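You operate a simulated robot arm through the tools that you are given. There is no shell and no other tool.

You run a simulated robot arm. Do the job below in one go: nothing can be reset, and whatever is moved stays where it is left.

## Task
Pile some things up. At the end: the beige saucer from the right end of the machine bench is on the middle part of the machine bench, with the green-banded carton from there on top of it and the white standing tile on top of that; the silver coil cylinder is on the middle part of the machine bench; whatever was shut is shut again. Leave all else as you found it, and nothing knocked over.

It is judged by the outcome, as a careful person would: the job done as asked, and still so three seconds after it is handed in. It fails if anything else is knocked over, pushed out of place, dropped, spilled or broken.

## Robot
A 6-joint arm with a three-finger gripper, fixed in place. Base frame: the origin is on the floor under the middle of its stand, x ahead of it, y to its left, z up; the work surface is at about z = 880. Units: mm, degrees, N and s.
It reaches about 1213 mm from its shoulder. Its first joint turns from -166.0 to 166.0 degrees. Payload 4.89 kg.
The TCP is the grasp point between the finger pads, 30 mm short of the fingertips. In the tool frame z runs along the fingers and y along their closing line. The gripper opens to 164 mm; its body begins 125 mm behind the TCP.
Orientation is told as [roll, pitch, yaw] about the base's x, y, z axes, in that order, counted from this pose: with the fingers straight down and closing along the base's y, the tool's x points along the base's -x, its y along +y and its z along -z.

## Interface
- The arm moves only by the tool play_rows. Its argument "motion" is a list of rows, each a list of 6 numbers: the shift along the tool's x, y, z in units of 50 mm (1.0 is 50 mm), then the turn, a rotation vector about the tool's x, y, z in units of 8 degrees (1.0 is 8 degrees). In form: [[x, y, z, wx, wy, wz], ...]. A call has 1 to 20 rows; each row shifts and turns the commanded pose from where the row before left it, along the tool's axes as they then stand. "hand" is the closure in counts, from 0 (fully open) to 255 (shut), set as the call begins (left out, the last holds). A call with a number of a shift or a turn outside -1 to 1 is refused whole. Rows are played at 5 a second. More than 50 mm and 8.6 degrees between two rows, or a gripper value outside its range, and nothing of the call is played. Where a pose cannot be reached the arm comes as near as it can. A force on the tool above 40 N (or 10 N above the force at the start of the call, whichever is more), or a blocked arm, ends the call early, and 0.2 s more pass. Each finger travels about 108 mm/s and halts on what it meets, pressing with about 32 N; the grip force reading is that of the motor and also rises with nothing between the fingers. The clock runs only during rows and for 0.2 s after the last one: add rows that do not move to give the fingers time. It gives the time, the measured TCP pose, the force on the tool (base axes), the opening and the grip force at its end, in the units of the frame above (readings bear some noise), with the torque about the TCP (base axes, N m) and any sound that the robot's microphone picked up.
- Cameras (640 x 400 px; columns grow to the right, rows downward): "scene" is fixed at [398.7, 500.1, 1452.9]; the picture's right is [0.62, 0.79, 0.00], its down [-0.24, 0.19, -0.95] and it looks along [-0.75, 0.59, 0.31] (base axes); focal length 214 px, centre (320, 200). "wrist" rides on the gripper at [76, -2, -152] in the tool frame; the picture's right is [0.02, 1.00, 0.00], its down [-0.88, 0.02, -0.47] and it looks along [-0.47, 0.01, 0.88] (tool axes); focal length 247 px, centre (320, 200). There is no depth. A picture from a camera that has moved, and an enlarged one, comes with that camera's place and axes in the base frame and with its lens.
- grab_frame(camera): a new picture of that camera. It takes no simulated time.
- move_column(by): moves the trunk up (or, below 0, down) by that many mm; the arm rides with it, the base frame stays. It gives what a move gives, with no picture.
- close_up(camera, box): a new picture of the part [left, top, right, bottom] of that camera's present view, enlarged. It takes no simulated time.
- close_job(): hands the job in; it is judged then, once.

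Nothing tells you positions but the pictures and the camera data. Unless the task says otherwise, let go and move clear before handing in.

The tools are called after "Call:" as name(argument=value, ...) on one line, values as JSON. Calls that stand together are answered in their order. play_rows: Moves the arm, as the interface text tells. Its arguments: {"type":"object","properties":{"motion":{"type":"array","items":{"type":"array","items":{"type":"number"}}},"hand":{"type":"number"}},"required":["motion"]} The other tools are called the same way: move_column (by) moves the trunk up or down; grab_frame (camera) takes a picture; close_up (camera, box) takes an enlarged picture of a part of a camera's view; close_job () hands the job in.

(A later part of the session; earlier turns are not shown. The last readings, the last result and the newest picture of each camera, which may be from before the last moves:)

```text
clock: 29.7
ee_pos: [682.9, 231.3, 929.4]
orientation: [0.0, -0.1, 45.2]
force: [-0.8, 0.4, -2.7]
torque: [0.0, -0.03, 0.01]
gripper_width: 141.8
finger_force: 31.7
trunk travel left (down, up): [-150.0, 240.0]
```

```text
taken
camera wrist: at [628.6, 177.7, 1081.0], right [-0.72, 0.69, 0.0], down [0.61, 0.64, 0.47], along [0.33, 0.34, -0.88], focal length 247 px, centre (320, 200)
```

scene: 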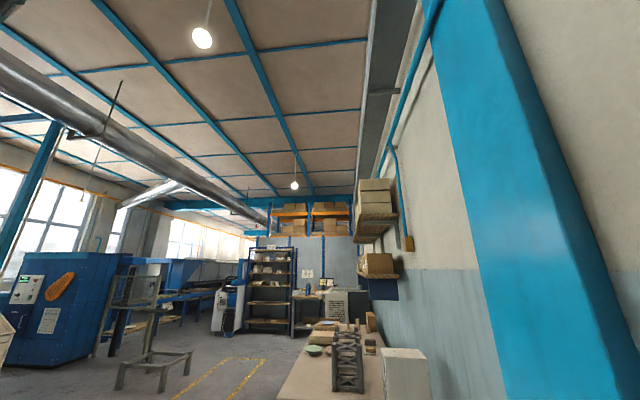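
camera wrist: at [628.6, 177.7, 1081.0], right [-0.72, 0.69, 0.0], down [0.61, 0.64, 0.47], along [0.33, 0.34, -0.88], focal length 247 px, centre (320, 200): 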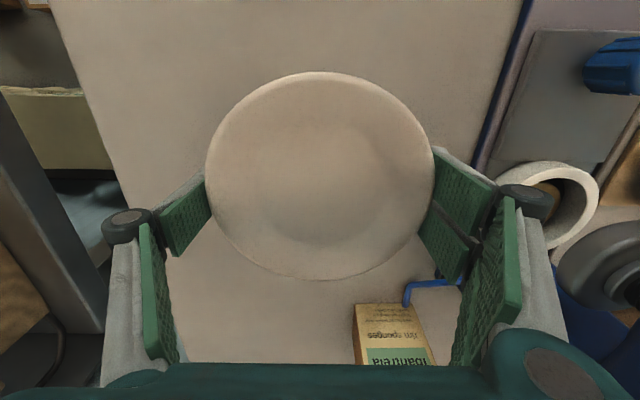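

The saucer is secure and weighs about 2.7 N. I'll raise it and carry it over the press to the middle of the bench near (205,645).

Call:
play_rows(motion=[[0, 0, -0.5, 0, 0, 0], [0, 0, -0.75, 0, 0, 0], [0, 0, -0.75, 0, 0, 0], [0, 0, -0.75, 0, 0, 0], [0, 0, -0.75, 0, 0, 0], [0, 0, -0.75, 0, 0, 0], [0, 0, -0.75, 0, 0, 0], [0, 0, -0.5, 0, 0, 0], [0, 0, 0, 0, 0, 0]])

Call:
play_rows(motion=[[0.03, 0.4, 0, 0, 0, 0], [0.05, 0.7, 0, 0, 0, 0], [0.05, 0.72, 0, 0, 0, 0], [0.05, 0.72, 0, 0, 0, 0], [0.05, 0.72, 0, 0, 0, 0], [0.05, 0.72, 0, 0, 0, 0], [0.05, 0.72, 0, 0, 0, 0], [0.05, 0.72, 0, 0, 0, 0], [0.05, 0.72, 0, 0, 0, 0], [0.05, 0.72, 0, 0, 0, 0], [0.05, 0.72, 0, 0, 0, 0], [0.05, 0.72, 0, 0, 0, 0], [0.05, 0.72, 0, 0, 0, 0], [0.05, 0.72, 0, 0, 0, 0], [0.05, 0.72, 0, 0, 0, 0], [0.05, 0.72, 0, 0, 0, 0], [0.05, 0.7, 0, 0, 0, 0], [0.03, 0.5, 0, 0, 0, 0], [0.02, 0.25, 0, 0, 0, 0], [0, 0, 0, 0, 0, 0]])

Call:
grab_frame(camera="wrist")

```text
clock: 31.7
ee_pos: [682.2, 231.6, 1204.7]
orientation: [0.0, 0.0, 45.3]
force: [0.0, -0.7, -2.1]
torque: [-0.01, -0.02, 0.02]
gripper_width: 142.0
finger_force: 31.8
trunk travel left (down, up): [-150.0, 240.0]
```

```text
clock: 35.9
ee_pos: [205.1, 646.9, 1205.0]
orientation: [0.0, 0.0, 45.0]
force: [-0.4, 0.3, -1.6]
torque: [-0.03, 0.01, -0.01]
gripper_width: 142.0
finger_force: 32.8
trunk travel left (down, up): [-150.0, 240.0]
```

```text
taken
camera wrist: at [151.6, 592.5, 1357.1], right [-0.72, 0.69, 0.0], down [0.61, 0.64, 0.47], along [0.33, 0.34, -0.88], focal length 247 px, centre (320, 200)
```

wrist: 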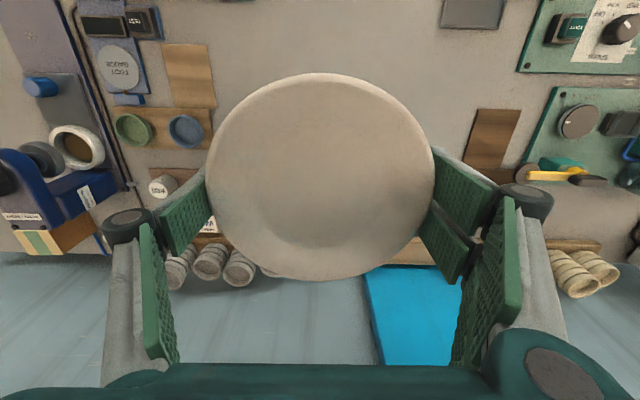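

The saucer is above the clear middle area with nothing beneath. Lowering to the bench.

Call:
play_rows(motion=[[0, 0, 0.5, 0, 0, 0], [0, 0, 0.75, 0, 0, 0], [0, 0, 0.75, 0, 0, 0], [0, 0, 0.75, 0, 0, 0], [0, 0, 0.75, 0, 0, 0], [0, 0, 0.75, 0, 0, 0], [0, 0, 0.75, 0, 0, 0], [0, 0, 0.5, 0, 0, 0], [0, 0, 0.3, 0, 0, 0], [0, 0, 0.15, 0, 0, 0], [0, 0, 0.08, 0, 0, 0], [0, 0, 0.05, 0, 0, 0], [0, 0, 0, 0, 0, 0]])

Call:
grab_frame(camera="wrist")

```text
clock: 38.7
ee_pos: [208.6, 639.3, 903.1]
orientation: [0.0, 0.0, 44.6]
force: [0.4, 0.2, -2.2]
torque: [-0.02, -0.03, 0.0]
gripper_width: 141.8
finger_force: 32.0
trunk travel left (down, up): [-150.0, 240.0]
```

```text
taken
camera wrist: at [154.4, 585.9, 1054.9], right [-0.72, 0.7, 0.0], down [0.61, 0.63, 0.47], along [0.33, 0.34, -0.88], focal length 247 px, centre (320, 200)
```

wrist: 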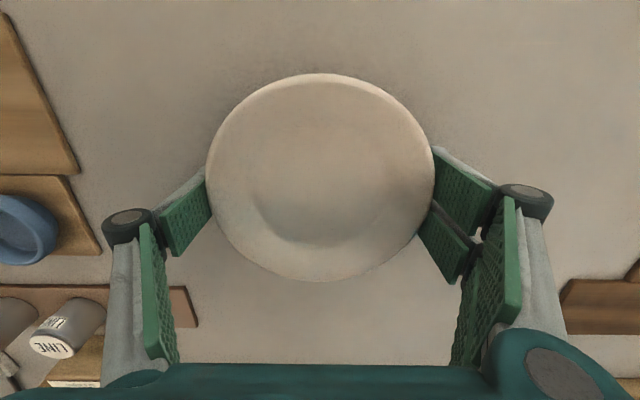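

Call:
play_rows(motion=[[0, 0, 0.03, 0, 0, 0], [0, 0, 0, 0, 0, 0]])

```text
clock: 39.3
ee_pos: [208.4, 639.3, 901.0]
orientation: [0.0, 0.0, 44.5]
force: [-0.1, 0.0, -1.7]
torque: [-0.01, 0.0, 0.0]
gripper_width: 141.7
finger_force: 32.2
trunk travel left (down, up): [-150.0, 240.0]
```

Call:
play_rows(motion=[[0, 0, 0.02, 0, 0, 0], [0, 0, 0, 0, 0, 0]])

Call:
play_rows(motion=[[0, 0, 0.02, 0, 0, 0], [0, 0, 0, 0, 0, 0]])

```text
clock: 39.9
ee_pos: [209.4, 640.6, 899.1]
orientation: [-0.1, -0.1, 44.6]
force: [-0.8, -6.2, 12.6]
torque: [0.27, 0.37, 0.16]
gripper_width: 142.1
finger_force: 32.0
trunk travel left (down, up): [-150.0, 240.0]
```

```text
clock: 40.5
ee_pos: [208.5, 641.2, 899.8]
orientation: [0.0, 0.0, 44.5]
force: [0.6, -7.2, 16.6]
torque: [0.03, 0.0, -0.03]
gripper_width: 141.8
finger_force: 31.8
trunk travel left (down, up): [-150.0, 240.0]
```

The saucer is resting on the bench. I relax the press by 1 mm and release.

Call:
play_rows(motion=[[0, 0, -0.02, 0, 0, 0], [0, 0, 0, 0, 0, 0]])

Call:
play_rows(motion=[[0, 0, 0, 0, 0, 0], [0, 0, 0, 0, 0, 0], [0, 0, 0, 0, 0, 0]], hand=0)

Call:
grab_frame(camera="wrist")

```text
clock: 41.1
ee_pos: [208.9, 642.5, 898.2]
orientation: [0.0, 0.1, 44.6]
force: [-0.7, -2.5, 5.9]
torque: [0.13, 0.04, 0.01]
gripper_width: 141.7
finger_force: 32.5
trunk travel left (down, up): [-150.0, 240.0]
```

```text
clock: 41.9
ee_pos: [210.1, 642.3, 899.4]
orientation: [0.0, 0.0, 44.6]
force: [-0.3, 0.5, -0.5]
torque: [0.01, 0.03, -0.01]
gripper_width: 164.1
finger_force: 0.1
trunk travel left (down, up): [-150.0, 240.0]
```

```text
taken
camera wrist: at [155.0, 588.5, 1050.9], right [-0.72, 0.7, 0.0], down [0.61, 0.63, 0.47], along [0.33, 0.34, -0.88], focal length 247 px, centre (320, 200)
```

wrist: 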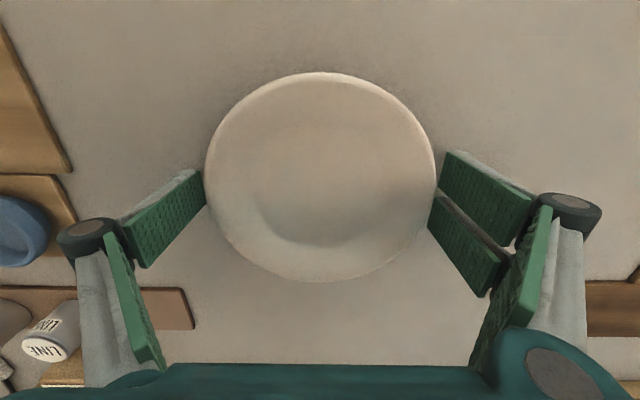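

Released cleanly. Rising straight up and checking the saucer.

Call:
play_rows(motion=[[0, 0, -0.3, 0, 0, 0], [0, 0, -0.7, 0, 0, 0], [0, 0, -0.8, 0, 0, 0], [0, 0, -0.8, 0, 0, 0], [0, 0, -0.8, 0, 0, 0], [0, 0, -0.8, 0, 0, 0], [0, 0, -0.8, 0, 0, 0], [0, 0, 0, 0, 0, 0]])

Call:
grab_frame(camera="wrist")

Call:
close_up(camera="wrist", box=[240, 60, 400, 210])

```text
clock: 43.7
ee_pos: [201.7, 644.4, 1148.5]
orientation: [0.0, 0.0, 45.3]
force: [0.2, -0.2, 0.7]
torque: [0.09, 0.05, 0.01]
gripper_width: 164.1
finger_force: 0.0
trunk travel left (down, up): [-150.0, 240.0]
```

```text
taken
camera wrist: at [148.5, 590.2, 1299.9], right [-0.73, 0.69, 0.0], down [0.61, 0.64, 0.47], along [0.33, 0.34, -0.88], focal length 247 px, centre (320, 200)
```

wrist: 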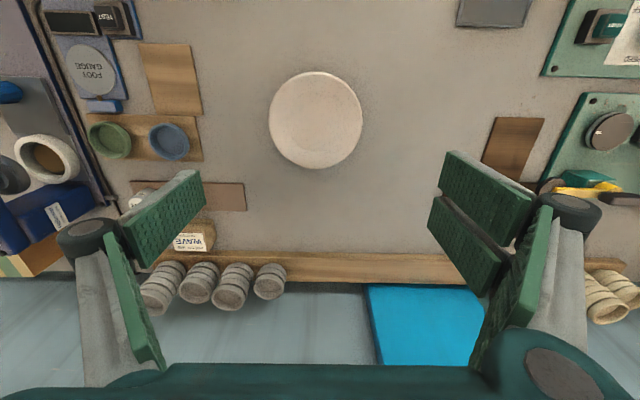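

```text
2.67 times, centred on (320, 135) of wrist
camera zoom: at [148.5, 590.2, 1299.9], right [-0.73, 0.69, 0.0], down [0.61, 0.64, 0.47], along [0.33, 0.34, -0.88], focal length 659 px, centre (320, 373)
```

zoom: 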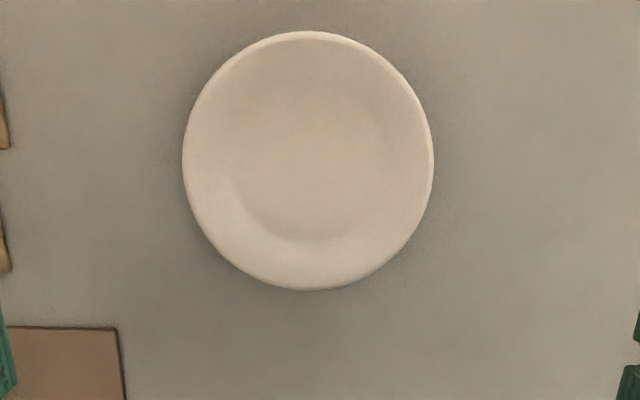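

The saucer sits level near (208,640). Next is the carton; I'll move above it at about (768,432) with the fingers pre-closed to about 100 mm so they clear the press.

Call:
play_rows(motion=[[-0.381, -0.848, 0, 0, 0, 0], [-0.381, -0.848, 0, 0, 0, 0], [-0.381, -0.848, 0, 0, 0, 0], [-0.381, -0.848, 0, 0, 0, 0], [-0.381, -0.848, 0, 0, 0, 0], [-0.381, -0.848, 0, 0, 0, 0], [-0.381, -0.848, 0, 0, 0, 0], [-0.381, -0.848, 0, 0, 0, 0], [-0.381, -0.848, 0, 0, 0, 0], [-0.381, -0.848, 0, 0, 0, 0], [-0.381, -0.848, 0, 0, 0, 0], [-0.381, -0.848, 0, 0, 0, 0], [-0.381, -0.848, 0, 0, 0, 0], [0, 0, 0, 0, 0, 0]], hand=100)

Call:
grab_frame(camera="wrist")

Call:
close_up(camera="wrist", box=[240, 60, 400, 210])

```text
clock: 46.7
ee_pos: [770.1, 433.3, 1148.0]
orientation: [0.0, 0.0, 45.3]
force: [0.1, 0.3, 0.2]
torque: [-0.02, 0.05, -0.03]
gripper_width: 99.9
finger_force: 0.1
trunk travel left (down, up): [-150.0, 240.0]
```

```text
taken
camera wrist: at [717.0, 378.9, 1299.7], right [-0.72, 0.69, 0.0], down [0.61, 0.64, 0.47], along [0.33, 0.34, -0.88], focal length 247 px, centre (320, 200)
```

wrist: 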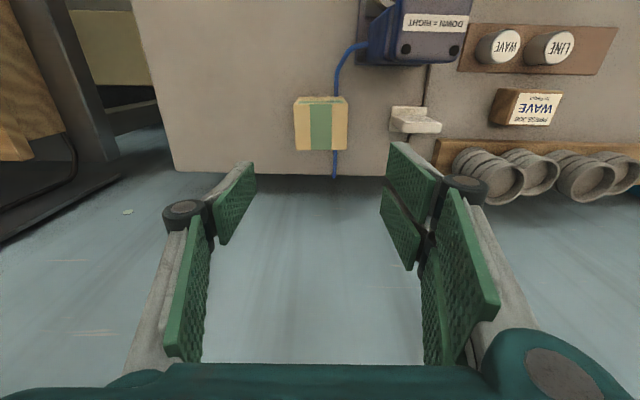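

```text
2.67 times, centred on (320, 135) of wrist
camera zoom: at [717.0, 378.9, 1299.7], right [-0.72, 0.69, 0.0], down [0.61, 0.64, 0.47], along [0.33, 0.34, -0.88], focal length 659 px, centre (320, 373)
```

zoom: 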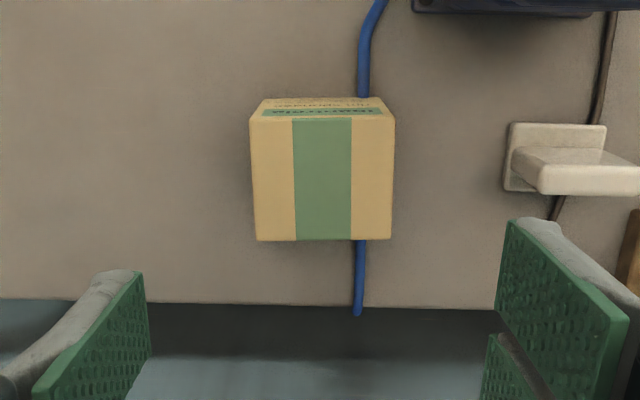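

The carton is aligned with the gripper and its top face measures about 69×60 mm. I'll shift 6 mm back, descend partway and recheck.

Call:
play_rows(motion=[[0.124, 0.018, 0, 0, 0, 0], [0, 0, 0.8, 0, 0, 0], [0, 0, 0.8, 0, 0, 0], [0, 0, 0.7, 0, 0, 0], [0, 0, 0, 0, 0, 0]])

Call:
grab_frame(camera="wrist")

Call:
close_up(camera="wrist", box=[400, 40, 560, 140])

```text
clock: 47.9
ee_pos: [764.1, 432.0, 1034.1]
orientation: [0.0, 0.0, 45.2]
force: [0.9, -0.2, -0.9]
torque: [-0.05, 0.06, -0.02]
gripper_width: 99.6
finger_force: 0.2
trunk travel left (down, up): [-150.0, 240.0]
```

```text
taken
camera wrist: at [711.1, 377.7, 1185.1], right [-0.72, 0.69, 0.0], down [0.61, 0.64, 0.47], along [0.33, 0.34, -0.88], focal length 247 px, centre (320, 200)
```

wrist: 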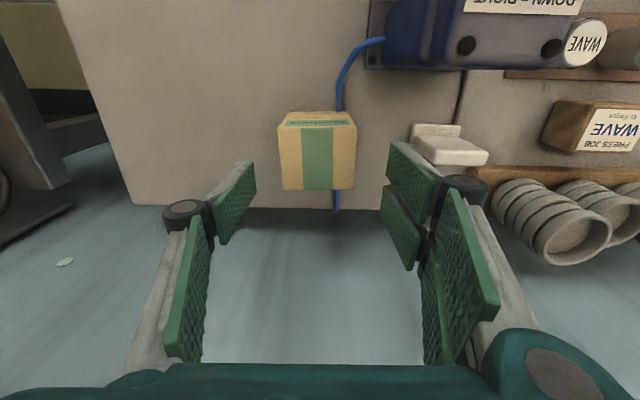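

```text
4.00 times, centred on (480, 90) of wrist
camera zoom: at [711.1, 377.7, 1185.1], right [-0.72, 0.69, 0.0], down [0.61, 0.64, 0.47], along [0.33, 0.34, -0.88], focal length 988 px, centre (-320, 640)
```

zoom: 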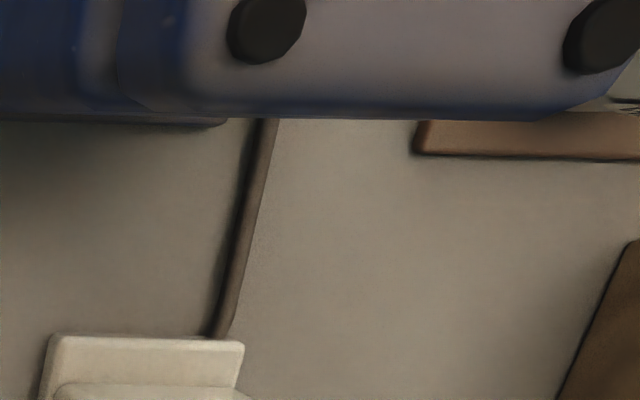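

Call:
close_up(camera="wrist", box=[256, 90, 384, 210])

```text
3.33 times, centred on (320, 150) of wrist
camera zoom: at [711.1, 377.7, 1185.1], right [-0.72, 0.69, 0.0], down [0.61, 0.64, 0.47], along [0.33, 0.34, -0.88], focal length 823 px, centre (320, 367)
```

zoom: 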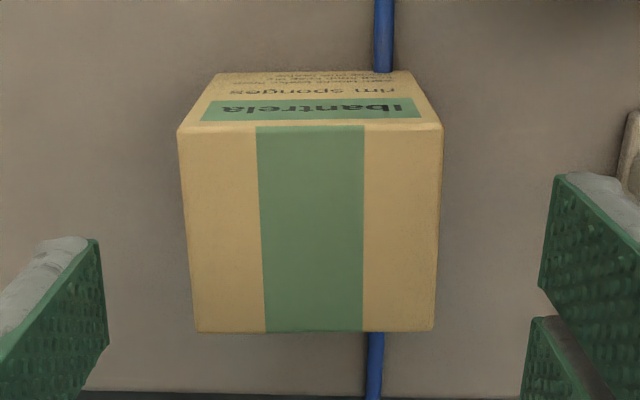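

Call:
play_rows(motion=[[0.016, -0.058, 0.5, 0, 0, 0], [0, 0, 0.5, 0, 0, 0], [0, 0, 0.5, 0, 0, 0], [0, 0, 0.28, 0, 0, 0], [0, 0, 0, 0, 0, 0]])

Call:
grab_frame(camera="wrist")

```text
clock: 49.1
ee_pos: [762.6, 428.1, 943.9]
orientation: [0.0, -0.1, 45.2]
force: [-0.2, 0.1, 0.4]
torque: [-0.02, 0.05, -0.01]
gripper_width: 99.7
finger_force: 0.0
trunk travel left (down, up): [-150.0, 240.0]
```

```text
taken
camera wrist: at [710.9, 373.7, 1094.9], right [-0.72, 0.69, 0.0], down [0.61, 0.64, 0.47], along [0.33, 0.34, -0.88], focal length 247 px, centre (320, 200)
```

wrist: 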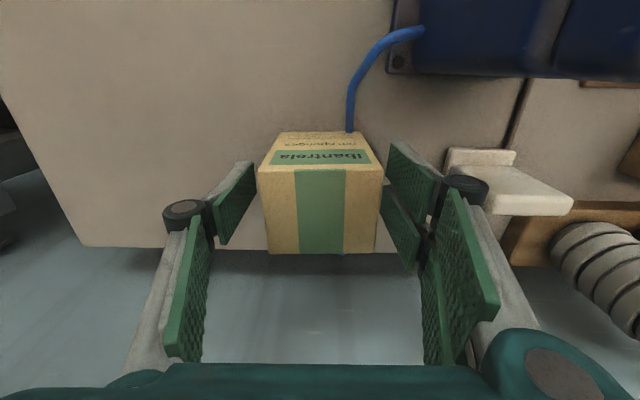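

Call:
play_rows(motion=[[0, 0, 0, 0, 0, 0], [0, 0, 0, 0, 0, 0], [0, 0, 0, 0, 0, 0], [0, 0, 0, 0, 0, 0]], hand=190)

Call:
grab_frame(camera="wrist")

```text
clock: 50.1
ee_pos: [763.4, 427.0, 943.0]
orientation: [0.1, 0.0, 45.2]
force: [-0.1, -0.7, 0.5]
torque: [-0.06, -0.01, 0.01]
gripper_width: 69.4
finger_force: 31.6
trunk travel left (down, up): [-150.0, 240.0]
```

```text
taken
camera wrist: at [710.8, 373.6, 1095.2], right [-0.72, 0.69, 0.0], down [0.61, 0.64, 0.47], along [0.33, 0.34, -0.88], focal length 247 px, centre (320, 200)
```

wrist: 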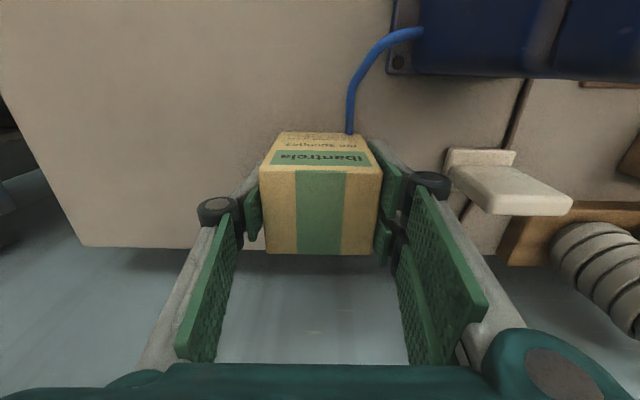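

The carton is gripped at 69.4 mm. Lifting gently, watching the cable beneath it.

Call:
play_rows(motion=[[0, 0, -0.1, 0, 0, 0], [0, 0, -0.2, 0, 0, 0], [0, 0, -0.3, 0, 0, 0], [0, 0, -0.4, 0, 0, 0], [0, 0, 0, 0, 0, 0]])

Call:
grab_frame(camera="wrist")

```text
clock: 51.3
ee_pos: [763.9, 428.5, 994.1]
orientation: [0.1, 0.0, 45.2]
force: [0.0, 0.5, -1.4]
torque: [0.02, 0.01, 0.01]
gripper_width: 69.4
finger_force: 31.8
trunk travel left (down, up): [-150.0, 240.0]
```

```text
taken
camera wrist: at [712.1, 373.0, 1145.0], right [-0.72, 0.69, 0.0], down [0.61, 0.64, 0.47], along [0.33, 0.34, -0.88], focal length 247 px, centre (320, 200)
```

wrist: 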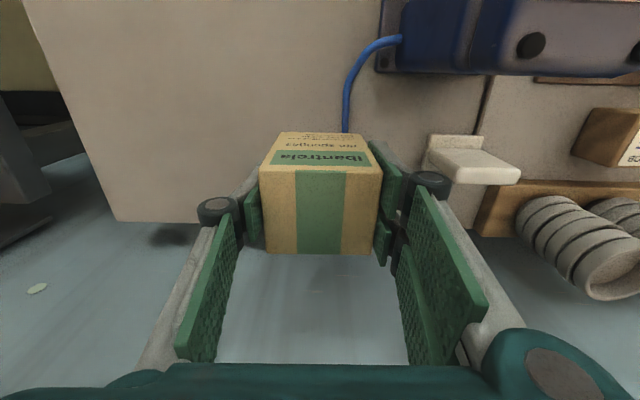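

Call:
close_up(camera="wrist", box=[240, 100, 400, 270])

Call:
play_rows(motion=[[0, 0, -0.5, 0, 0, 0], [0, 0, -0.75, 0, 0, 0], [0, 0, -0.75, 0, 0, 0], [0, 0, -0.75, 0, 0, 0], [0, 0, -0.75, 0, 0, 0], [0, 0, -0.5, 0, 0, 0], [0, 0, 0, 0, 0, 0]])

Call:
play_rows(motion=[[0.15, 0.34, 0, 0, 0, 0], [0.303, 0.679, 0, 0, 0, 0], [0.303, 0.679, 0, 0, 0, 0], [0.303, 0.679, 0, 0, 0, 0], [0.303, 0.679, 0, 0, 0, 0], [0.303, 0.679, 0, 0, 0, 0], [0.303, 0.679, 0, 0, 0, 0], [0.303, 0.679, 0, 0, 0, 0], [0.303, 0.679, 0, 0, 0, 0], [0.303, 0.679, 0, 0, 0, 0], [0.303, 0.679, 0, 0, 0, 0], [0.303, 0.679, 0, 0, 0, 0], [0.303, 0.679, 0, 0, 0, 0], [0.303, 0.679, 0, 0, 0, 0], [0.303, 0.679, 0, 0, 0, 0], [0.303, 0.679, 0, 0, 0, 0], [0.15, 0.34, 0, 0, 0, 0], [0, 0, 0, 0, 0, 0]])

Call:
grab_frame(camera="wrist")

```text
2.35 times, centred on (320, 185) of wrist
camera zoom: at [712.1, 373.0, 1145.0], right [-0.72, 0.69, 0.0], down [0.61, 0.64, 0.47], along [0.33, 0.34, -0.88], focal length 581 px, centre (320, 235)
```

zoom: 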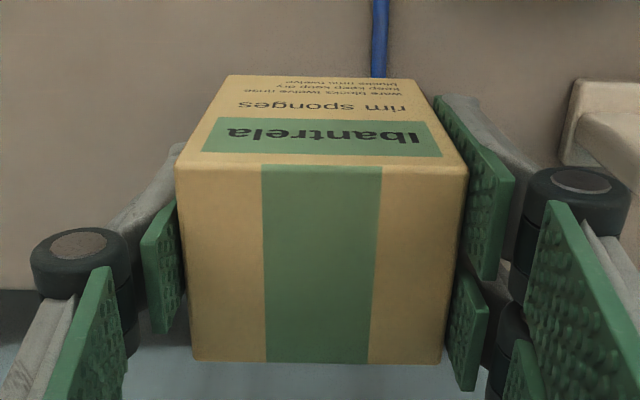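

```text
clock: 52.9
ee_pos: [764.0, 429.2, 1193.5]
orientation: [0.0, 0.0, 45.3]
force: [-0.5, -1.0, -1.3]
torque: [0.0, -0.02, 0.01]
gripper_width: 69.5
finger_force: 32.2
trunk travel left (down, up): [-150.0, 240.0]
```

```text
clock: 56.7
ee_pos: [208.3, 639.8, 1194.9]
orientation: [0.0, 0.0, 45.2]
force: [0.1, -0.4, -1.9]
torque: [-0.04, -0.01, -0.01]
gripper_width: 69.4
finger_force: 32.0
trunk travel left (down, up): [-150.0, 240.0]
```

```text
taken
camera wrist: at [154.0, 585.5, 1346.1], right [-0.72, 0.69, 0.0], down [0.61, 0.64, 0.47], along [0.33, 0.34, -0.88], focal length 247 px, centre (320, 200)
```

wrist: 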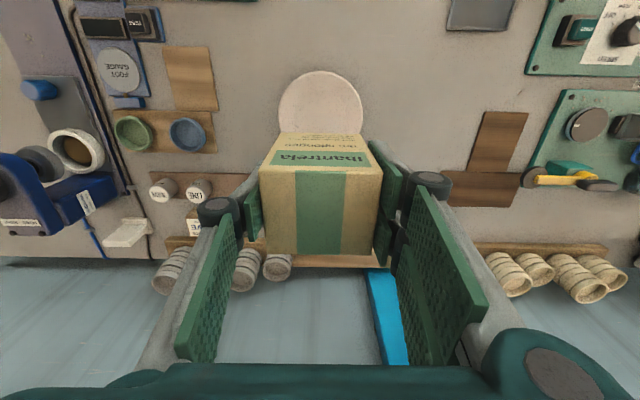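

The carton is above the saucer. I'll lower to about 40 mm above contact and check the alignment before setting it down.

Call:
play_rows(motion=[[0.07, 0, 0.4, 0, 0, 0], [0, 0, 0.7, 0, 0, 0], [0, 0, 0.7, 0, 0, 0], [0, 0, 0.7, 0, 0, 0], [0, 0, 0.7, 0, 0, 0], [0, 0, 0.6, 0, 0, 0], [0, 0, 0.3, 0, 0, 0], [0, 0, 0, 0, 0, 0]])

Call:
grab_frame(camera="wrist")

Call:
close_up(camera="wrist", box=[200, 40, 440, 280])

```text
clock: 58.5
ee_pos: [207.3, 632.8, 990.3]
orientation: [0.0, 0.0, 45.0]
force: [0.1, -0.8, -2.0]
torque: [-0.02, -0.01, 0.0]
gripper_width: 69.4
finger_force: 32.5
trunk travel left (down, up): [-150.0, 240.0]
```

```text
taken
camera wrist: at [154.0, 578.4, 1142.6], right [-0.72, 0.69, 0.0], down [0.61, 0.64, 0.47], along [0.33, 0.34, -0.88], focal length 247 px, centre (320, 200)
```

wrist: 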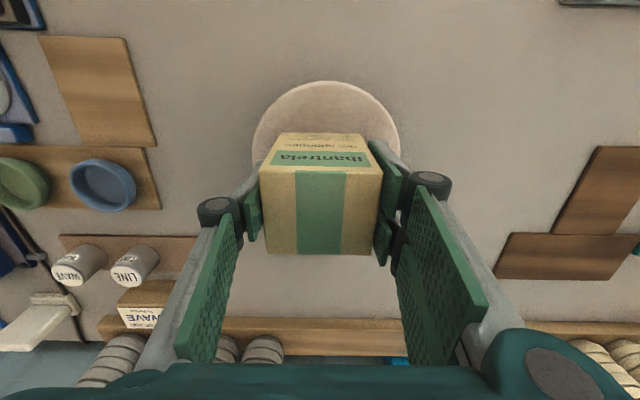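

```text
1.67 times, centred on (320, 160) of wrist
camera zoom: at [154.0, 578.4, 1142.6], right [-0.72, 0.69, 0.0], down [0.61, 0.64, 0.47], along [0.33, 0.34, -0.88], focal length 412 px, centre (320, 267)
```

zoom: 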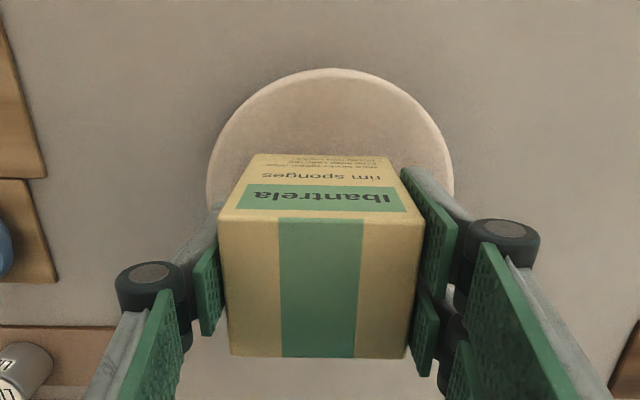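

The saucer centre is about 5 mm to the right of the carton. I'll correct that and lower carefully.

Call:
play_rows(motion=[[-0.034, 0.108, 0, 0, 0, 0], [0, 0, 0.25, 0, 0, 0], [0, 0, 0.25, 0, 0, 0], [0, 0, 0.1, 0, 0, 0], [0, 0, 0, 0, 0, 0]])

Call:
close_up(camera="wrist", box=[200, 40, 440, 280])

```text
clock: 59.7
ee_pos: [206.8, 634.0, 960.9]
orientation: [0.0, 0.0, 44.8]
force: [-0.1, -7.5, 24.1]
torque: [-0.35, -0.03, 0.02]
gripper_width: 69.6
finger_force: 31.8
trunk travel left (down, up): [-150.0, 240.0]
```

```text
1.67 times, centred on (320, 160) of wrist
camera zoom: at [153.3, 580.2, 1112.4], right [-0.72, 0.7, 0.0], down [0.61, 0.63, 0.47], along [0.33, 0.34, -0.88], focal length 412 px, centre (320, 267)
```

zoom: 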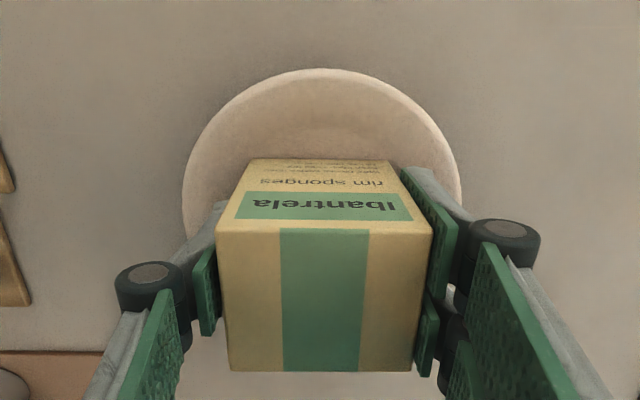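

Contact is made: 24 N, with the carton seated on the saucer's sloping floor. I'll ease off before releasing.

Call:
play_rows(motion=[[0, 0, -0.03, 0, 0, 0], [0, 0, 0, 0, 0, 0]])

```text
clock: 60.3
ee_pos: [207.2, 636.8, 960.4]
orientation: [0.0, 0.1, 44.6]
force: [-0.5, -1.6, 0.3]
torque: [0.01, 0.06, 0.04]
gripper_width: 69.6
finger_force: 32.0
trunk travel left (down, up): [-150.0, 240.0]
```

Call:
play_rows(motion=[[0, 0, 0.01, 0, 0, 0], [0, 0, 0, 0, 0, 0]])

Call:
play_rows(motion=[[0, 0, 0, 0, 0, 0], [0, 0, 0, 0, 0, 0], [0, 0, 0, 0, 0, 0]], hand=100)

Call:
close_up(camera="wrist", box=[200, 40, 440, 280])

```text
clock: 60.9
ee_pos: [207.3, 637.2, 960.2]
orientation: [0.0, 0.0, 44.6]
force: [-0.7, -3.5, 4.7]
torque: [-0.04, -0.02, -0.02]
gripper_width: 69.3
finger_force: 31.6
trunk travel left (down, up): [-150.0, 240.0]
```

```text
clock: 61.7
ee_pos: [208.5, 638.7, 959.5]
orientation: [0.1, 0.0, 44.7]
force: [-0.7, -0.2, -0.5]
torque: [-0.02, 0.01, 0.0]
gripper_width: 99.7
finger_force: 0.0
trunk travel left (down, up): [-150.0, 240.0]
```

```text
1.67 times, centred on (320, 160) of wrist
camera zoom: at [154.4, 584.4, 1112.1], right [-0.72, 0.7, 0.0], down [0.61, 0.63, 0.47], along [0.33, 0.34, -0.88], focal length 412 px, centre (320, 267)
```

zoom: 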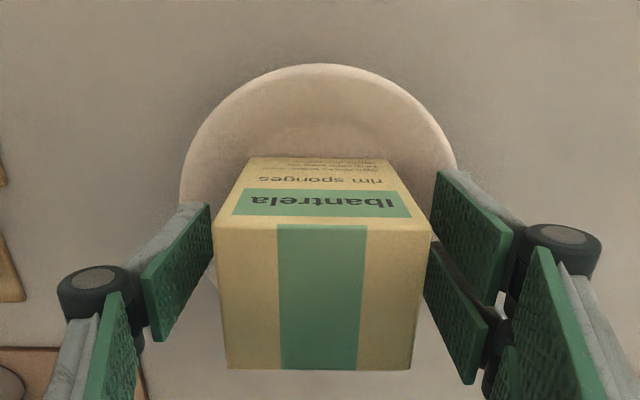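

Released. Rising to inspect the carton on the saucer.

Call:
play_rows(motion=[[0, 0, -0.3, 0, 0, 0], [0, 0, -0.6, 0, 0, 0], [0, 0, -0.8, 0, 0, 0], [0, 0, -0.8, 0, 0, 0], [0, 0, -0.8, 0, 0, 0], [0, 0, -0.5, 0, 0, 0], [0, 0, 0, 0, 0, 0], [0, 0, 0, 0, 0, 0], [0, 0, 0, 0, 0, 0]])

Call:
close_up(camera="wrist", box=[240, 60, 400, 210])

Call:
grab_frame(camera="scene")

```text
clock: 63.7
ee_pos: [200.9, 642.4, 1150.8]
orientation: [0.0, -0.1, 45.3]
force: [0.0, -0.5, 0.1]
torque: [0.02, 0.0, 0.02]
gripper_width: 99.7
finger_force: 0.0
trunk travel left (down, up): [-150.0, 240.0]
```

```text
2.67 times, centred on (320, 135) of wrist
camera zoom: at [147.9, 588.4, 1302.7], right [-0.73, 0.69, 0.0], down [0.61, 0.64, 0.47], along [0.33, 0.34, -0.88], focal length 659 px, centre (320, 373)
```

zoom: 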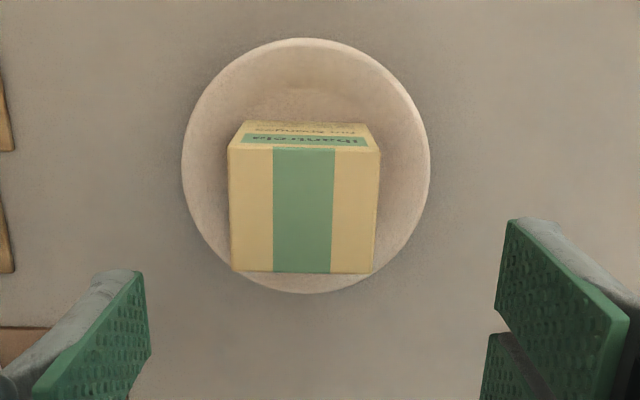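

```text
taken
```

scene: 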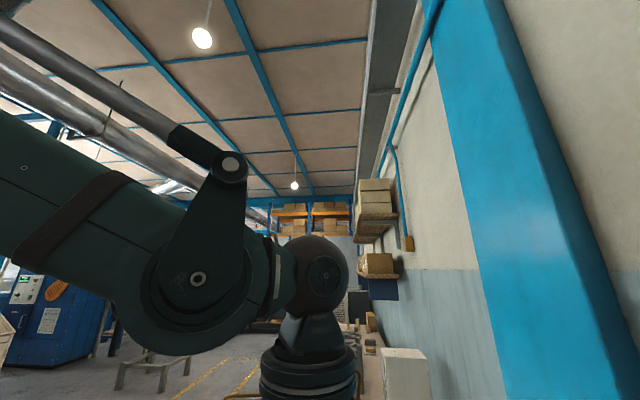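

Call:
close_up(camera="wrist", box=[276, 64, 356, 180])

```text
3.45 times, centred on (316, 122) of wrist
camera zoom: at [147.9, 588.4, 1302.7], right [-0.73, 0.69, 0.0], down [0.61, 0.64, 0.47], along [0.33, 0.34, -0.88], focal length 852 px, centre (334, 469)
```

zoom: 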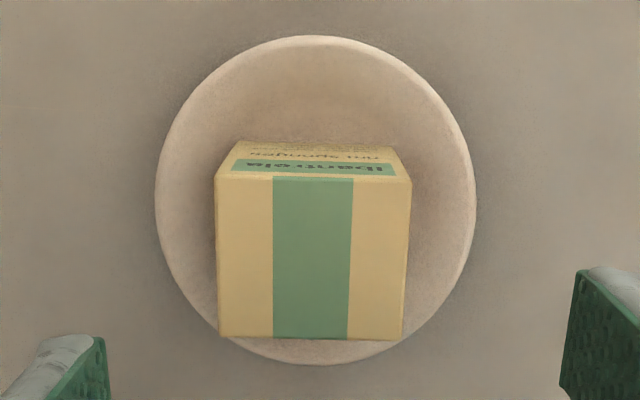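

The carton is level and centred on the saucer, with its top at about z=988. Next is the standing tile; I'll move above it at about (666,531).

Call:
play_rows(motion=[[-0.4504, -0.7438, 0, 0, 0, 0], [-0.4504, -0.7438, 0, 0, 0, 0], [-0.4504, -0.7438, 0, 0, 0, 0], [-0.4504, -0.7438, 0, 0, 0, 0], [-0.4504, -0.7438, 0, 0, 0, 0], [-0.4504, -0.7438, 0, 0, 0, 0], [-0.4504, -0.7438, 0, 0, 0, 0], [-0.4504, -0.7438, 0, 0, 0, 0], [-0.4504, -0.7438, 0, 0, 0, 0], [-0.4504, -0.7438, 0, 0, 0, 0], [-0.4504, -0.7438, 0, 0, 0, 0], [0, 0, 0, 0, 0, 0], [0, 0, 0, 0, 0, 0], [0, 0, 0, 0, 0, 0], [0, 0, 0, 0, 0, 0]])

Call:
grab_frame(camera="wrist")

Call:
close_up(camera="wrist", box=[256, 80, 384, 160])

```text
clock: 66.9
ee_pos: [667.4, 529.1, 1149.6]
orientation: [0.0, 0.0, 45.3]
force: [-0.2, -1.0, -0.2]
torque: [0.01, -0.02, 0.03]
gripper_width: 99.5
finger_force: 0.0
trunk travel left (down, up): [-150.0, 240.0]
```

```text
taken
camera wrist: at [614.5, 473.7, 1301.2], right [-0.72, 0.69, 0.0], down [0.61, 0.64, 0.47], along [0.33, 0.34, -0.88], focal length 247 px, centre (320, 200)
```

wrist: 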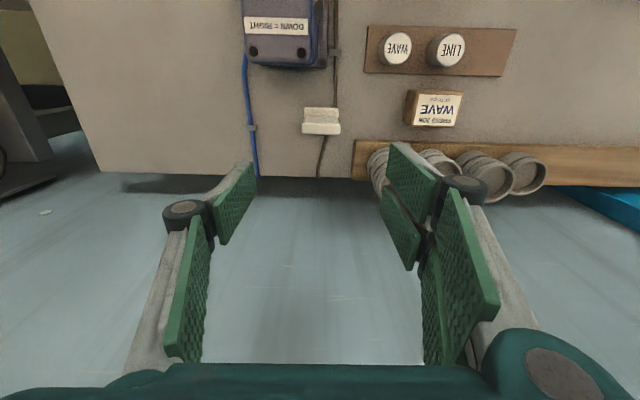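

```text
5.00 times, centred on (320, 120) of wrist
camera zoom: at [614.5, 473.7, 1301.2], right [-0.72, 0.69, 0.0], down [0.61, 0.64, 0.47], along [0.33, 0.34, -0.88], focal length 1235 px, centre (320, 600)
```

zoom: 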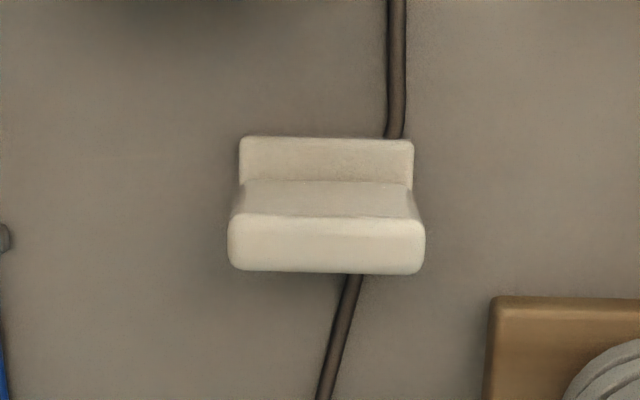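

The tile is an inverted T: base about 55×39 mm, upright about 55 mm wide and 15 mm thick, top near z=943. I need the press cover's height before lowering, because the camera will hang over it.

Call:
close_up(camera="wrist", box=[230, 0, 358, 80])

Call:
close_up(camera="wrist", box=[340, 60, 500, 200])

```text
5.00 times, centred on (294, 40) of wrist
camera zoom: at [614.5, 473.7, 1301.2], right [-0.72, 0.69, 0.0], down [0.61, 0.64, 0.47], along [0.33, 0.34, -0.88], focal length 1235 px, centre (450, 1000)
```

zoom: 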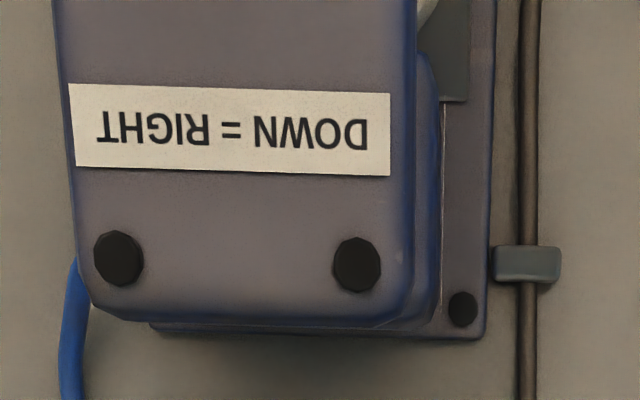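

```text
2.86 times, centred on (420, 130) of wrist
camera zoom: at [614.5, 473.7, 1301.2], right [-0.72, 0.69, 0.0], down [0.61, 0.64, 0.47], along [0.33, 0.34, -0.88], focal length 706 px, centre (34, 400)
```

zoom: 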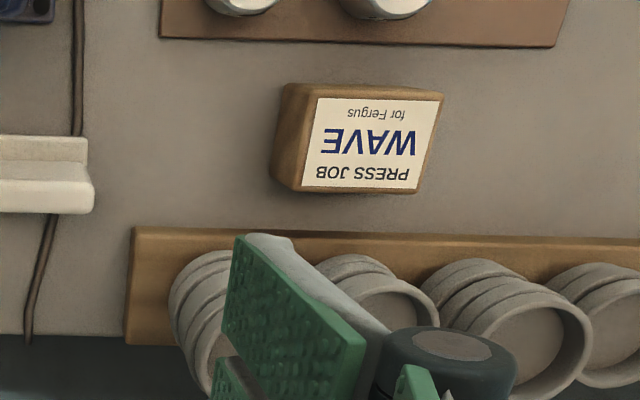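

The press cover tops out at about z=1030, so the camera will stay clear. Descending partway over the tile and letting the arm settle.

Call:
play_rows(motion=[[0, 0.022, 0.6, 0, 0, 0], [0, 0, 0.7, 0, 0, 0], [0, 0, 0.7, 0, 0, 0], [0, 0, 0.6, 0, 0, 0], [0, 0, 0.4, 0, 0, 0], [0, 0, 0, 0, 0, 0], [0, 0, 0, 0, 0, 0], [0, 0, 0, 0, 0, 0], [0, 0, 0, 0, 0, 0], [0, 0, 0, 0, 0, 0]], hand=105)

Call:
grab_frame(camera="wrist")

Call:
close_up(camera="wrist", box=[256, 90, 384, 210])

```text
clock: 69.1
ee_pos: [667.3, 528.5, 998.6]
orientation: [0.1, 0.0, 45.2]
force: [0.0, 0.7, -1.2]
torque: [-0.02, 0.01, -0.01]
gripper_width: 96.6
finger_force: 0.0
trunk travel left (down, up): [-150.0, 240.0]
```

```text
taken
camera wrist: at [613.6, 474.6, 1150.9], right [-0.72, 0.69, 0.0], down [0.61, 0.64, 0.47], along [0.33, 0.34, -0.88], focal length 247 px, centre (320, 200)
```

wrist: 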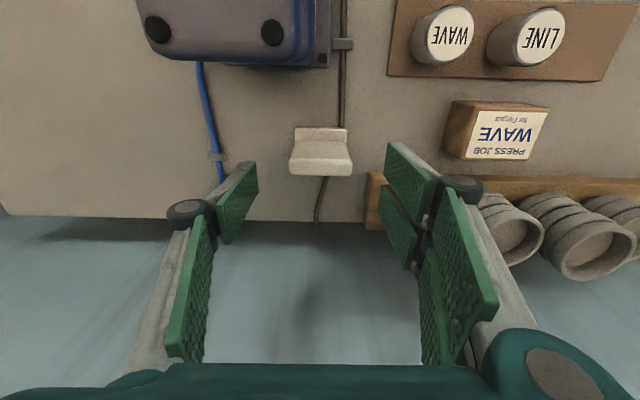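

```text
3.33 times, centred on (320, 150) of wrist
camera zoom: at [613.6, 474.6, 1150.9], right [-0.72, 0.69, 0.0], down [0.61, 0.64, 0.47], along [0.33, 0.34, -0.88], focal length 823 px, centre (320, 367)
```

zoom: 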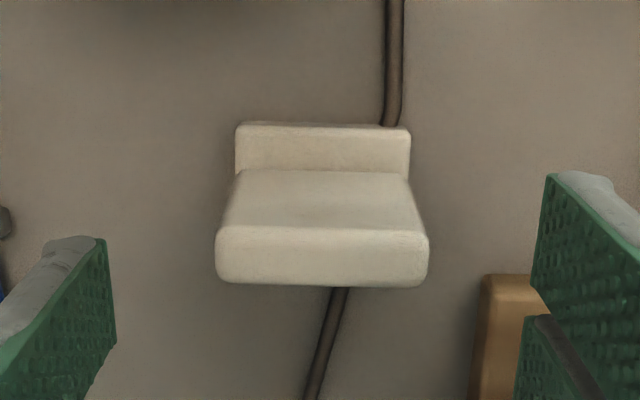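

The tile is centred within 1 mm. Narrowing the opening to about 80 mm and descending to grip height.

Call:
play_rows(motion=[[0, 0, 0.3, 0, 0, 0], [0, 0, 0.4, 0, 0, 0], [0, 0, 0.35, 0, 0, 0], [0, 0, 0.18, 0, 0, 0], [0, 0, 0, 0, 0, 0], [0, 0, 0, 0, 0, 0], [0, 0, 0, 0, 0, 0]], hand=130)

Call:
grab_frame(camera="wrist")

Call:
close_up(camera="wrist", box=[220, 90, 420, 290])

```text
clock: 70.7
ee_pos: [666.8, 529.4, 938.4]
orientation: [0.1, -0.1, 45.2]
force: [0.1, 0.1, -0.5]
torque: [-0.02, -0.03, 0.01]
gripper_width: 80.0
finger_force: 0.0
trunk travel left (down, up): [-150.0, 240.0]
```

```text
taken
camera wrist: at [613.4, 474.7, 1090.0], right [-0.72, 0.69, 0.0], down [0.61, 0.64, 0.47], along [0.33, 0.34, -0.88], focal length 247 px, centre (320, 200)
```

wrist: 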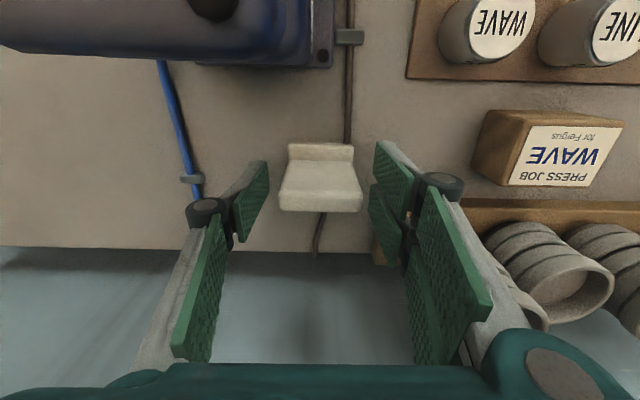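

```text
2.00 times, centred on (320, 190) of wrist
camera zoom: at [613.4, 474.7, 1090.0], right [-0.72, 0.69, 0.0], down [0.61, 0.64, 0.47], along [0.33, 0.34, -0.88], focal length 494 px, centre (320, 220)
```

zoom: 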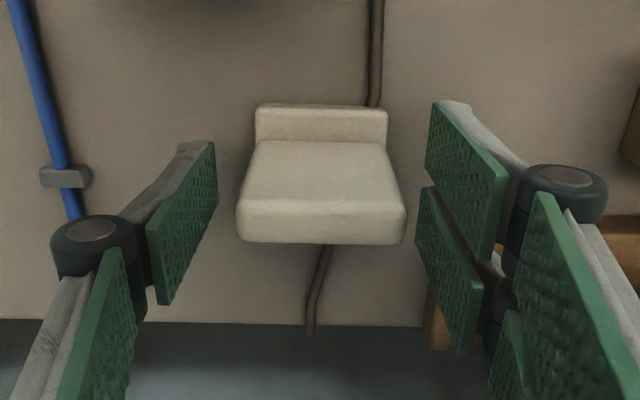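

Call:
play_rows(motion=[[0, 0, 0, 0, 0, 0], [0, 0, 0, 0, 0, 0], [0, 0, 0, 0, 0, 0], [0, 0, 0, 0, 0, 0]], hand=205)

Call:
close_up(camera="wrist", box=[220, 90, 420, 290])

```text
clock: 71.7
ee_pos: [666.7, 528.3, 939.0]
orientation: [-0.1, -0.1, 45.2]
force: [0.2, -0.9, 0.5]
torque: [0.02, 0.01, -0.03]
gripper_width: 55.1
finger_force: 31.9
trunk travel left (down, up): [-150.0, 240.0]
```

```text
2.00 times, centred on (320, 190) of wrist
camera zoom: at [613.4, 474.7, 1090.0], right [-0.72, 0.69, 0.0], down [0.61, 0.64, 0.47], along [0.33, 0.34, -0.88], focal length 494 px, centre (320, 220)
```

zoom: 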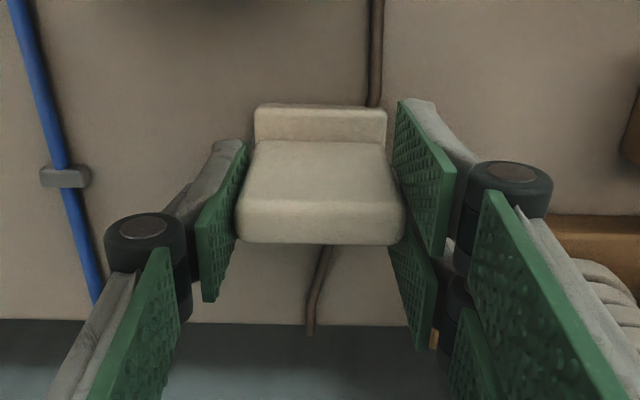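

Gripped at 55.1 mm, as expected. A gentle test lift.

Call:
play_rows(motion=[[0, 0, -0.1, 0, 0, 0], [0, 0, -0.2, 0, 0, 0], [0, 0, -0.3, 0, 0, 0], [0, 0, -0.4, 0, 0, 0], [0, 0, 0, 0, 0, 0]])

Call:
grab_frame(camera="wrist")

Call:
close_up(camera="wrist", box=[220, 90, 420, 290])

```text
clock: 72.9
ee_pos: [665.9, 526.6, 990.7]
orientation: [0.0, 0.0, 45.1]
force: [-0.7, 0.1, -2.1]
torque: [0.01, 0.0, 0.03]
gripper_width: 55.3
finger_force: 32.4
trunk travel left (down, up): [-150.0, 240.0]
```

```text
taken
camera wrist: at [612.7, 473.1, 1141.1], right [-0.72, 0.69, 0.0], down [0.61, 0.64, 0.47], along [0.33, 0.34, -0.88], focal length 247 px, centre (320, 200)
```

wrist: 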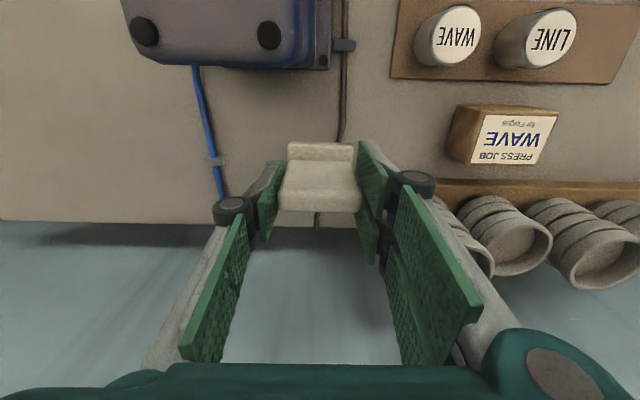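

```text
2.00 times, centred on (320, 190) of wrist
camera zoom: at [612.7, 473.1, 1141.1], right [-0.72, 0.69, 0.0], down [0.61, 0.64, 0.47], along [0.33, 0.34, -0.88], focal length 494 px, centre (320, 220)
```

zoom: 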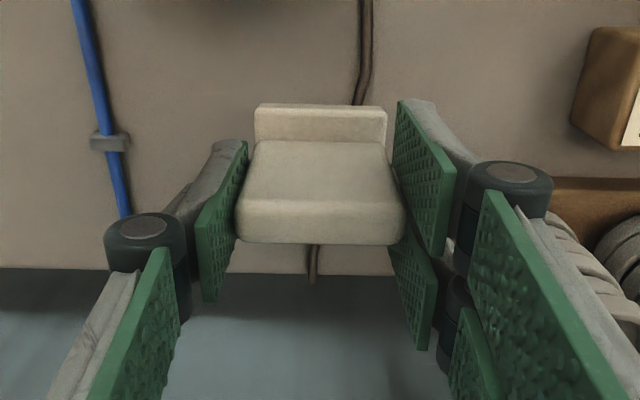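

The tile is held steadily. I'll raise it, carry it over to the stack and let it settle.

Call:
play_rows(motion=[[0, 0, -0.5, 0, 0, 0], [0, 0, -0.75, 0, 0, 0], [0, 0, -0.75, 0, 0, 0], [0, 0, -0.75, 0, 0, 0], [0, 0, -0.75, 0, 0, 0], [0, 0, -0.5, 0, 0, 0], [0, 0, 0, 0, 0, 0]])

Call:
play_rows(motion=[[0.183, 0.31, 0, 0, 0, 0], [0.367, 0.62, 0, 0, 0, 0], [0.367, 0.62, 0, 0, 0, 0], [0.367, 0.62, 0, 0, 0, 0], [0.367, 0.62, 0, 0, 0, 0], [0.367, 0.62, 0, 0, 0, 0], [0.367, 0.62, 0, 0, 0, 0], [0.367, 0.62, 0, 0, 0, 0], [0.367, 0.62, 0, 0, 0, 0], [0.367, 0.62, 0, 0, 0, 0], [0.367, 0.62, 0, 0, 0, 0], [0.367, 0.62, 0, 0, 0, 0], [0.367, 0.62, 0, 0, 0, 0], [0.183, 0.31, 0, 0, 0, 0], [0, 0, 0, 0, 0, 0], [0, 0, 0, 0, 0, 0], [0, 0, 0, 0, 0, 0], [0, 0, 0, 0, 0, 0], [0, 0, 0, 0, 0, 0]])

Call:
grab_frame(camera="wrist")

```text
clock: 74.5
ee_pos: [665.3, 528.0, 1188.2]
orientation: [0.1, 0.0, 45.2]
force: [-0.1, -0.3, -0.6]
torque: [0.03, -0.04, 0.02]
gripper_width: 55.1
finger_force: 31.9
trunk travel left (down, up): [-150.0, 240.0]
```

```text
clock: 78.5
ee_pos: [211.7, 643.4, 1188.1]
orientation: [0.0, -0.1, 45.3]
force: [-0.6, 0.7, -0.8]
torque: [0.02, -0.01, 0.0]
gripper_width: 55.4
finger_force: 32.5
trunk travel left (down, up): [-150.0, 240.0]
```

```text
taken
camera wrist: at [158.5, 588.6, 1339.6], right [-0.72, 0.69, 0.0], down [0.61, 0.64, 0.47], along [0.33, 0.34, -0.88], focal length 247 px, centre (320, 200)
```

wrist: 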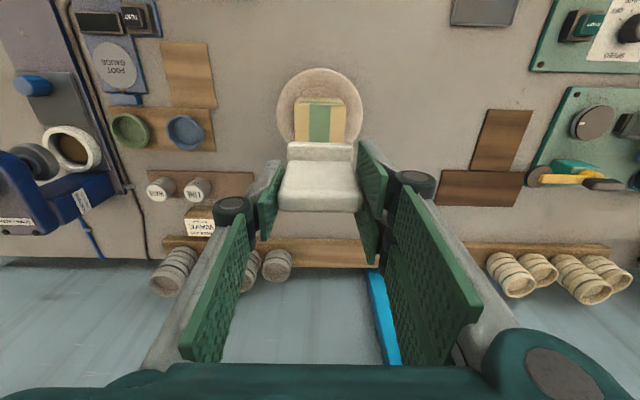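

Call:
play_rows(motion=[[0, 0, 0.4, 0, 0, 0], [0, 0, 0.6, 0, 0, 0], [0, 0, 0.6, 0, 0, 0], [0, 0, 0.4, 0, 0, 0], [0, 0, 0.16, 0, 0, 0], [0, 0, 0, 0, 0, 0], [0, 0, 0, 0, 0, 0], [0, 0, 0, 0, 0, 0], [0, 0, 0, 0, 0, 0], [0, 0, 0, 0, 0, 0], [0, 0, 0, 0, 0, 0], [0, 0, 0, 0, 0, 0]])

Call:
close_up(camera="wrist", box=[220, 60, 420, 260])

```text
clock: 81.1
ee_pos: [211.6, 644.1, 1079.9]
orientation: [0.0, 0.0, 45.2]
force: [-0.2, -0.6, -1.4]
torque: [-0.01, -0.03, -0.03]
gripper_width: 55.2
finger_force: 32.2
trunk travel left (down, up): [-150.0, 240.0]
```

```text
2.00 times, centred on (320, 160) of wrist
camera zoom: at [159.1, 590.0, 1232.7], right [-0.72, 0.69, 0.0], down [0.61, 0.64, 0.47], along [0.33, 0.34, -0.88], focal length 494 px, centre (320, 280)
```

zoom: 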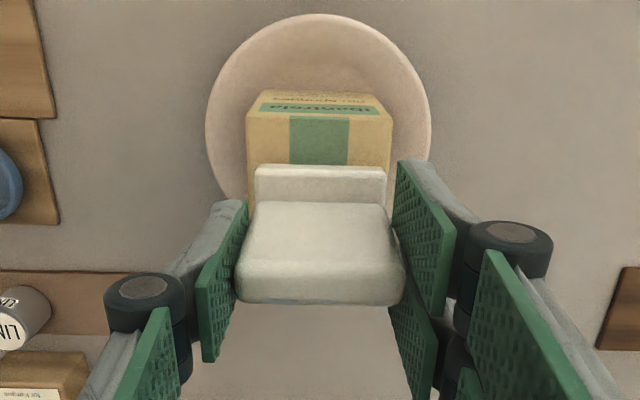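

The tile base is about 3 mm too far forward relative to the carton top; correcting and lowering gradually.

Call:
play_rows(motion=[[0.056, -0.014, 0, 0, 0, 0], [0, 0, 0.2, 0, 0, 0], [0, 0, 0.2, 0, 0, 0], [0, 0, 0.1, 0, 0, 0], [0, 0, 0, 0, 0, 0], [0, 0, 0, 0, 0, 0], [0, 0, 0, 0, 0, 0], [0, 0, 0, 0, 0, 0]])

Call:
close_up(camera="wrist", box=[220, 60, 420, 260])

```text
clock: 82.9
ee_pos: [210.8, 640.7, 1055.9]
orientation: [0.0, 0.0, 45.2]
force: [-0.1, 0.6, -1.6]
torque: [0.02, 0.0, 0.0]
gripper_width: 55.3
finger_force: 32.0
trunk travel left (down, up): [-150.0, 240.0]
```

```text
2.00 times, centred on (320, 160) of wrist
camera zoom: at [158.0, 586.7, 1207.8], right [-0.72, 0.69, 0.0], down [0.61, 0.64, 0.47], along [0.33, 0.34, -0.88], focal length 494 px, centre (320, 280)
```

zoom: 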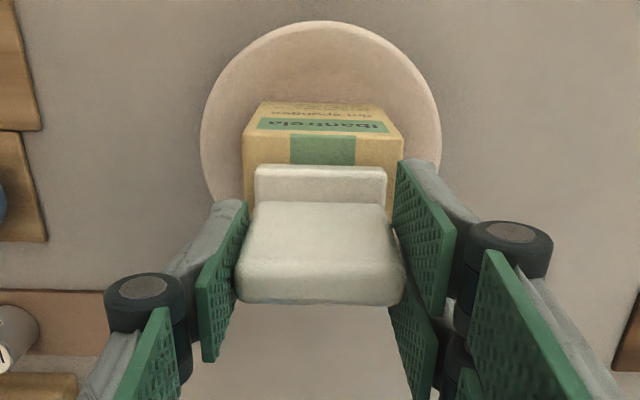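

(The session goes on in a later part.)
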